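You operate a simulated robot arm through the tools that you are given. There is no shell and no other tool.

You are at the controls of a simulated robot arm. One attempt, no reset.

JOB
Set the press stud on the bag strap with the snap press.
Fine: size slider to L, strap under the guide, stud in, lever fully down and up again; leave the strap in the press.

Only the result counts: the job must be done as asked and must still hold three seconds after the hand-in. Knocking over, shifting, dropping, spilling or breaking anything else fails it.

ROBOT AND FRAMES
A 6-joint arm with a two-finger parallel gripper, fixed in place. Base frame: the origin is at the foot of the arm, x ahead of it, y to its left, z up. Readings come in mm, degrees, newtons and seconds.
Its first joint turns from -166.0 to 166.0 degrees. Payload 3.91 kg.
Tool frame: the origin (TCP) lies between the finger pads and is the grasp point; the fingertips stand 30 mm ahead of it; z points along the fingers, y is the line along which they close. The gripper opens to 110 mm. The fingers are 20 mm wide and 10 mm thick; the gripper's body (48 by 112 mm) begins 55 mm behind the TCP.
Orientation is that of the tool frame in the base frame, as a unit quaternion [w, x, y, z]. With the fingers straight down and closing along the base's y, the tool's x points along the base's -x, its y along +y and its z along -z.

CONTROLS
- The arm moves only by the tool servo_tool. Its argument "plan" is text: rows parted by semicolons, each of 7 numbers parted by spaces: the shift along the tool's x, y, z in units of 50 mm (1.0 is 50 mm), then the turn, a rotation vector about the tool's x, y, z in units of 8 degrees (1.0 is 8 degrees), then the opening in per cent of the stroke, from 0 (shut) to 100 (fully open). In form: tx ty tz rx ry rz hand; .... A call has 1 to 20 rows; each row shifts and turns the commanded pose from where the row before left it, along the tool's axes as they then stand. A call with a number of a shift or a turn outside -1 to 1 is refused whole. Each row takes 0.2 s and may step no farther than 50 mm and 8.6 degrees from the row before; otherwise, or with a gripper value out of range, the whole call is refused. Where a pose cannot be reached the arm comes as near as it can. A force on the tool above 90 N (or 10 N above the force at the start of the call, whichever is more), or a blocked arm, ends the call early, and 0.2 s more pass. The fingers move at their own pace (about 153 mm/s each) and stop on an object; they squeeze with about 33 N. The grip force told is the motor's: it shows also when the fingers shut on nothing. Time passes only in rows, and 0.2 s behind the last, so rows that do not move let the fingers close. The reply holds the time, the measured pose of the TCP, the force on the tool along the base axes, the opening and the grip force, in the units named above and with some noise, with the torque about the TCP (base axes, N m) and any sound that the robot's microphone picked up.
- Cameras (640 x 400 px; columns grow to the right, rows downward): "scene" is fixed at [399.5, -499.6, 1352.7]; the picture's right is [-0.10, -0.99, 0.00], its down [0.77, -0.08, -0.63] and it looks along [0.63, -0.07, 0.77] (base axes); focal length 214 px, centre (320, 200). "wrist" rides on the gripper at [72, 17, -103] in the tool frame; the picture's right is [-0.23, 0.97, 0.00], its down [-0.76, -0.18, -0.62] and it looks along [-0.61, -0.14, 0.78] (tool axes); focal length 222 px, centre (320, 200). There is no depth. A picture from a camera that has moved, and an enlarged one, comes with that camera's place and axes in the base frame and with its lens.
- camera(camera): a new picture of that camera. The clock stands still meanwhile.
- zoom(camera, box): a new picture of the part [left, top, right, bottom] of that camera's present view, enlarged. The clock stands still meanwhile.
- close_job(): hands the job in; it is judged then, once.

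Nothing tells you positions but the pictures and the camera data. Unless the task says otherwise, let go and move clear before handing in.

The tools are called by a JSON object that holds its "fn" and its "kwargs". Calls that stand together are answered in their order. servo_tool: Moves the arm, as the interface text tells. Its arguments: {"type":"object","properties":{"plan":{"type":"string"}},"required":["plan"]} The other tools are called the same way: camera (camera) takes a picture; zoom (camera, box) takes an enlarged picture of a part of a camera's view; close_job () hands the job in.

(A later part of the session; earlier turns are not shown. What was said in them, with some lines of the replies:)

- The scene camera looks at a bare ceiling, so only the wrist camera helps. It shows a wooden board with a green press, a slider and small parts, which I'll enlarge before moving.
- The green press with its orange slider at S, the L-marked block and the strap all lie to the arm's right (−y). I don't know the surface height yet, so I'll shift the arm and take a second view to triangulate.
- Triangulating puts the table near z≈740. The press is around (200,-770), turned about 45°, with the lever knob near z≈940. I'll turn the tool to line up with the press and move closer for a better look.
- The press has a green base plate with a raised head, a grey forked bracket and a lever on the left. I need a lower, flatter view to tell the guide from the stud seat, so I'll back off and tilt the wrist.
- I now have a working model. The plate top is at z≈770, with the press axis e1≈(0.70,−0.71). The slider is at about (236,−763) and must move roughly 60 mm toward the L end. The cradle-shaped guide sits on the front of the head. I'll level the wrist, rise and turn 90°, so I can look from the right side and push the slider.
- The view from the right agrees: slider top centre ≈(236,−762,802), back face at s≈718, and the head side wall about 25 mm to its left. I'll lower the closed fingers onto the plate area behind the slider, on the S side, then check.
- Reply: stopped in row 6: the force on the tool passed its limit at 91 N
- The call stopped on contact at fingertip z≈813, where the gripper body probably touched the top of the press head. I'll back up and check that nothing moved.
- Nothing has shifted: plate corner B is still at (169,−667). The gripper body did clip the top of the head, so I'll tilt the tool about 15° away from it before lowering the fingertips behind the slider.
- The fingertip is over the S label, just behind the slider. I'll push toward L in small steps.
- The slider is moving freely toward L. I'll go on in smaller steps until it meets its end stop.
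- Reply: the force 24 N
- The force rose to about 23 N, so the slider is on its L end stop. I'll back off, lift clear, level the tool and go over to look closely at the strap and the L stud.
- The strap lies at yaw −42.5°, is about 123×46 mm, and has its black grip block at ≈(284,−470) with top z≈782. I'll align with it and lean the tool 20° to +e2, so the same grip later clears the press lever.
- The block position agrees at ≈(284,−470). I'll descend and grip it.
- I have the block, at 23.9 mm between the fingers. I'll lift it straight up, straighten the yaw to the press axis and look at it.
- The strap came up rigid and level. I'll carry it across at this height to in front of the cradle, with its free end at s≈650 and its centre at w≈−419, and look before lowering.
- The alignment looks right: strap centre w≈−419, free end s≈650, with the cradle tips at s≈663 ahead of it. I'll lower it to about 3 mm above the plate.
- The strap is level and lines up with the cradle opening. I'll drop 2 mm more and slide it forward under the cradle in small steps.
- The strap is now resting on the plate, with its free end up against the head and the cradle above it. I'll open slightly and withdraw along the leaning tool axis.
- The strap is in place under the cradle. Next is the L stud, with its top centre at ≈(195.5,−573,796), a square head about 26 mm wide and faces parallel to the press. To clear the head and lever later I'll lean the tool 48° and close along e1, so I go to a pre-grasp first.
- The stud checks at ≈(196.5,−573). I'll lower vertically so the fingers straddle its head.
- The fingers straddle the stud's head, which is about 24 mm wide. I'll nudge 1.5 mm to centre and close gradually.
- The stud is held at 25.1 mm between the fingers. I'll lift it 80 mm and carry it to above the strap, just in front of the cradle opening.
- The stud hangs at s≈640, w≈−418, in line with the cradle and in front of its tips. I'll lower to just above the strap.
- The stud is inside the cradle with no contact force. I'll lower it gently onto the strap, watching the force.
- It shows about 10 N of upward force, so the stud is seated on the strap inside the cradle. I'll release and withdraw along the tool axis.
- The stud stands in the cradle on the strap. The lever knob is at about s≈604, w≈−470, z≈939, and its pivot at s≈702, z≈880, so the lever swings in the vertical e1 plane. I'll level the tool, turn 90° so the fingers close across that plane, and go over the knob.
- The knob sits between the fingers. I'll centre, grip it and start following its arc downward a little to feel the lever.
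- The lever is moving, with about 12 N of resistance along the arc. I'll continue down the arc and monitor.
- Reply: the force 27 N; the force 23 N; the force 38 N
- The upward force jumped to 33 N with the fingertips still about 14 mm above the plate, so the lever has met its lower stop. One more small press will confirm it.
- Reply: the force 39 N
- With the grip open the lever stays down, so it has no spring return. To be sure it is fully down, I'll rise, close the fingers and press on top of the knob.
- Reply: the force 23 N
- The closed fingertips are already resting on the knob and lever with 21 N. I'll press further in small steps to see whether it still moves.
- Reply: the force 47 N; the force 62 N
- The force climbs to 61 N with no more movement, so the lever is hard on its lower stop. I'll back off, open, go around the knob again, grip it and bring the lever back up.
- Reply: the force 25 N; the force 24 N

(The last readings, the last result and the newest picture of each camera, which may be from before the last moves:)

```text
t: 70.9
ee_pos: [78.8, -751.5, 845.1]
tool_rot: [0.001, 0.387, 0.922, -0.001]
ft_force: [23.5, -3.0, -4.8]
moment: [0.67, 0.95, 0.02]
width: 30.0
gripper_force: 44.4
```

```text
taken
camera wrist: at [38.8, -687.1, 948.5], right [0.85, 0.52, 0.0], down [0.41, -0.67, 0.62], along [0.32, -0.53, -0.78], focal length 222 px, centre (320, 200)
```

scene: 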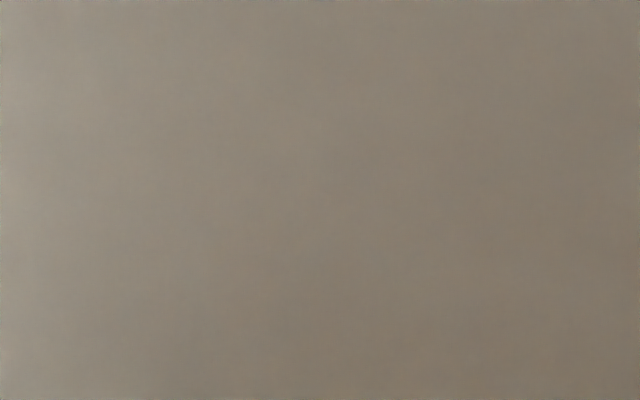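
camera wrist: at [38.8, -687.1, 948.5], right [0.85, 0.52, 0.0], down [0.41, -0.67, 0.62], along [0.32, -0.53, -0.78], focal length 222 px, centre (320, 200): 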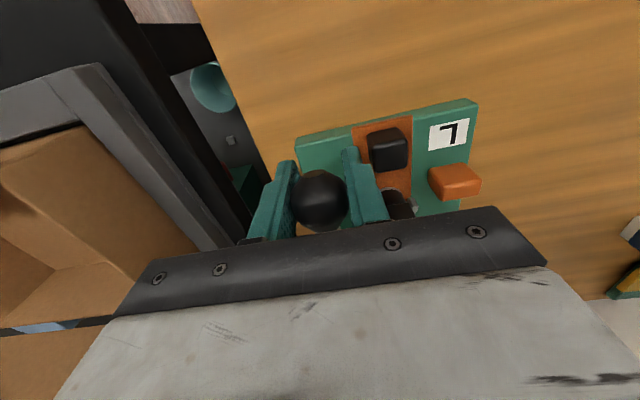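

{"fn": "servo_tool", "kwargs": {"plan": "0.045 0.01 -0.19 0 0 0 0;0.036 0 -0.196 0 0 0 0;0.02 0 -0.196 0 0 0 0;0.005 0 -0.2 0 0 0 0;0 0 0 0 0 0 0"}}

{"fn": "servo_tool", "kwargs": {"plan": "-0.008 0 -0.2 0 0 0 0;-0.026 0 -0.196 0 0 0 0;-0.044 0 -0.196 0 0 0 0;0 0 0 0 0 0 0"}}

{"fn": "camera", "kwargs": {"camera": "wrist"}}

```text
t: 72.1
ee_pos: [74.3, -745.8, 884.1]
tool_rot: [0.001, 0.388, 0.922, 0.001]
ft_force: [8.8, 15.6, -11.9]
moment: [0.83, 0.94, 0.09]
width: 29.9
gripper_force: 45.7
```

```text
t: 73.1
ee_pos: [78.9, -750.1, 914.5]
tool_rot: [0.0, 0.388, 0.922, -0.001]
ft_force: [7.1, 10.9, -10.5]
moment: [0.79, 0.8, 0.08]
width: 29.7
gripper_force: 45.0
```

```text
taken
camera wrist: at [38.5, -686.7, 1016.1], right [0.85, 0.52, 0.0], down [0.41, -0.67, 0.62], along [0.32, -0.53, -0.78], focal length 222 px, centre (320, 200)
```

wrist: 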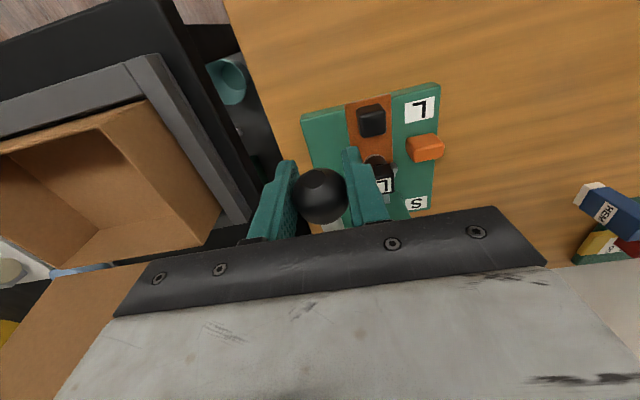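

{"fn": "servo_tool", "kwargs": {"plan": "-0.06 0 -0.19 0 0 0 0;-0.076 0 -0.184 0 0 0 0;0 0 0 0 0 0 0"}}

{"fn": "servo_tool", "kwargs": {"plan": "-0.06 0 -0.11 0 0 0 0;0 0 0 0 0 0 0"}}

{"fn": "camera", "kwargs": {"camera": "wrist"}}

```text
t: 73.9
ee_pos: [83.4, -754.8, 932.0]
tool_rot: [0.0, 0.387, 0.922, 0.001]
ft_force: [14.5, 14.5, -12.5]
moment: [0.77, 0.82, 0.16]
width: 29.9
gripper_force: 44.9
```

```text
t: 74.5
ee_pos: [85.0, -757.1, 938.3]
tool_rot: [0.0, 0.387, 0.922, 0.0]
ft_force: [14.2, 20.2, -13.1]
moment: [0.97, 0.9, 0.1]
width: 30.0
gripper_force: 44.8
```

```text
taken
camera wrist: at [45.0, -693.4, 1041.0], right [0.85, 0.52, 0.0], down [0.41, -0.67, 0.62], along [0.32, -0.53, -0.78], focal length 222 px, centre (320, 200)
```

wrist: 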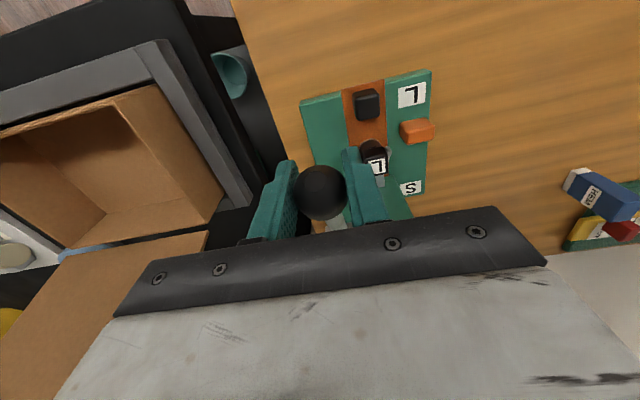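

{"fn": "servo_tool", "kwargs": {"plan": "-0.05 0.01 -0.08 0 0 0 0;0 0 0 0 0 0 0"}}

{"fn": "servo_tool", "kwargs": {"plan": "-0.05 0 -0.08 0 0 0 0;0 0 0 0 0 0 0"}}

{"fn": "camera", "kwargs": {"camera": "wrist"}}

```text
t: 75.1
ee_pos: [87.0, -757.9, 939.8]
tool_rot: [0.0, 0.388, 0.922, 0.002]
ft_force: [5.6, 25.2, -28.0]
moment: [0.5, 0.6, 0.17]
width: 29.9
gripper_force: 44.6
```

```text
t: 75.7
ee_pos: [87.5, -759.6, 945.0]
tool_rot: [0.001, 0.388, 0.922, 0.0]
ft_force: [-1.6, 19.5, -28.4]
moment: [0.08, 0.06, 0.05]
width: 30.7
gripper_force: 45.4
```

```text
taken
camera wrist: at [47.9, -696.4, 1048.5], right [0.85, 0.52, 0.0], down [0.41, -0.67, 0.62], along [0.32, -0.53, -0.78], focal length 222 px, centre (320, 200)
```

wrist: 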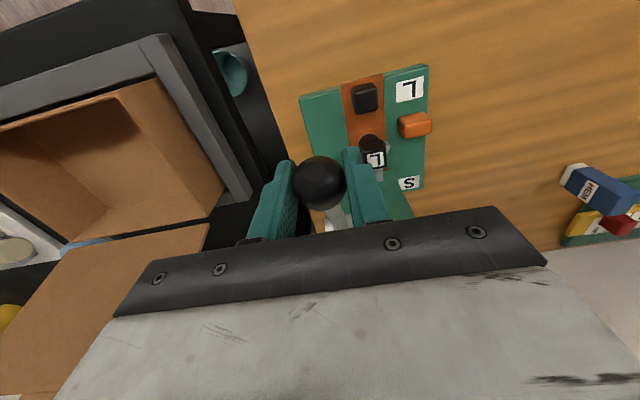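

The upward resistance jumped and the knob began to slip in the fingers, so the lever is back on its upper stop. I'll release, rise clear and inspect everything.

{"fn": "servo_tool", "kwargs": {"plan": "0 0 0 0 0 0 50;0 0 0 0 0 0 70;0 0 0 0 0 0 70;0 0 -0.7 0 0 0 70;0 0 -0.8 0 0 0 70;0 0 -0.8 0 0 0 70;0 0.8 0 0 0 0 70;0 0.8 0 0 0 0 70;0 0 0 0 0 0 70"}}

{"fn": "camera", "kwargs": {"camera": "wrist"}}

{"fn": "zoom", "kwargs": {"camera": "wrist", "box": [180, 40, 380, 200]}}

```text
t: 77.7
ee_pos: [145.2, -699.8, 1057.7]
tool_rot: [0.001, 0.388, 0.922, 0.001]
ft_force: [-1.1, -0.5, 0.9]
moment: [-0.03, 0.0, 0.0]
width: 77.1
gripper_force: 0.1
```

```text
taken
camera wrist: at [105.4, -638.3, 1161.3], right [0.85, 0.52, 0.0], down [0.41, -0.67, 0.62], along [0.32, -0.53, -0.78], focal length 222 px, centre (320, 200)
```

wrist: 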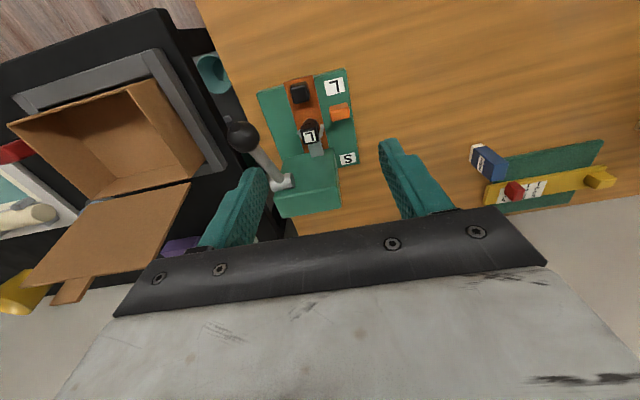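

```text
2.50 times, centred on (280, 120) of wrist
camera zoom: at [105.4, -638.3, 1161.3], right [0.85, 0.52, 0.0], down [0.41, -0.67, 0.62], along [0.32, -0.53, -0.78], focal length 555 px, centre (420, 400)
```

zoom: 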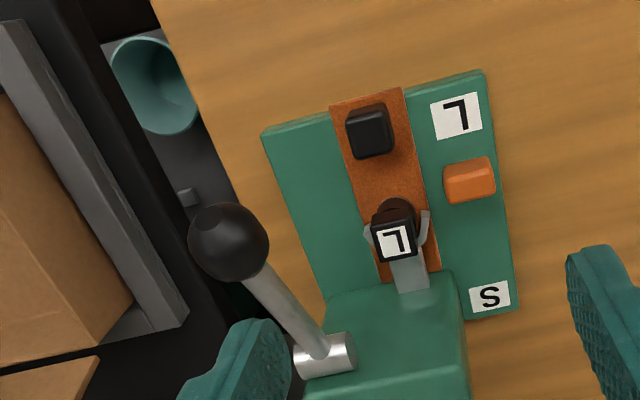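

{"fn": "zoom", "kwargs": {"camera": "wrist", "box": [282, 100, 346, 160]}}

{"fn": "zoom", "kwargs": {"camera": "wrist", "box": [460, 130, 630, 230]}}

```text
6.67 times, centred on (314, 130) of wrist
camera zoom: at [105.4, -638.3, 1161.3], right [0.85, 0.52, 0.0], down [0.41, -0.67, 0.62], along [0.32, -0.53, -0.78], focal length 1481 px, centre (360, 667)
```

zoom: 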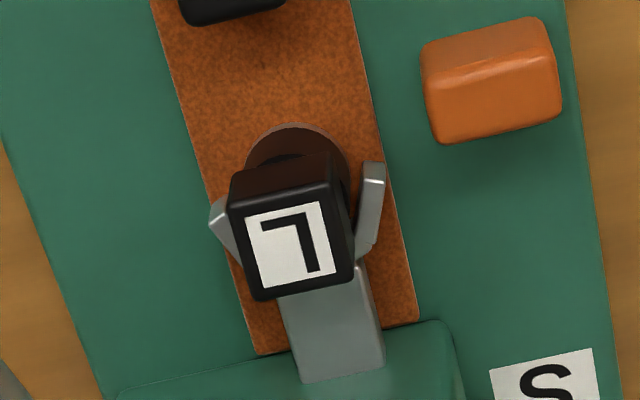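

```text
3.76 times, centred on (545, 180) of wrist
camera zoom: at [105.4, -638.3, 1161.3], right [0.85, 0.52, 0.0], down [0.41, -0.67, 0.62], along [0.32, -0.53, -0.78], focal length 836 px, centre (-527, 275)
```

zoom: 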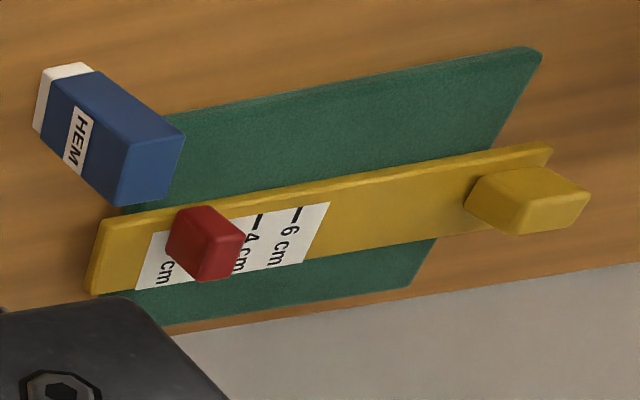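

Everything checks out. The slider is at its L stop, and the strap is flat under the cradle with its end against the head. The L stud stands centred in the cradle, and the lever is back at its starting height (knob ≈(86,−759,939)). The gripper is open and clear, so I'm handing in.

{"fn": "close_job", "kwargs": {}}

```text
The job is handed in.
```

I've handed the job in. The stud should be set, but I heard no click at any point, so I judged it by force and pictures alone.

- **Size slider:** it is at L, pushed until it met its end stop.
- **Strap:** it lies flat under the guide with its end against the press head, and I left it in the press. I took the grey forked bracket to be the guide, as nothing else on the press fits.
- **Stud:** it stands centred in the guide on top of the strap, to within about 1 mm by the last picture.
- **Lever:** it went down to a hard stop, where it did not move further under 61 N. I then brought it back up to its starting height. It has no spring, so it stays where it is put.

Early on, the gripper body bumped the top of the press head, briefly reaching 91 N. A check right after showed the press had not moved. The other items I could see at the end (the eraser and the yellow gauge on its green mat) looked undisturbed.
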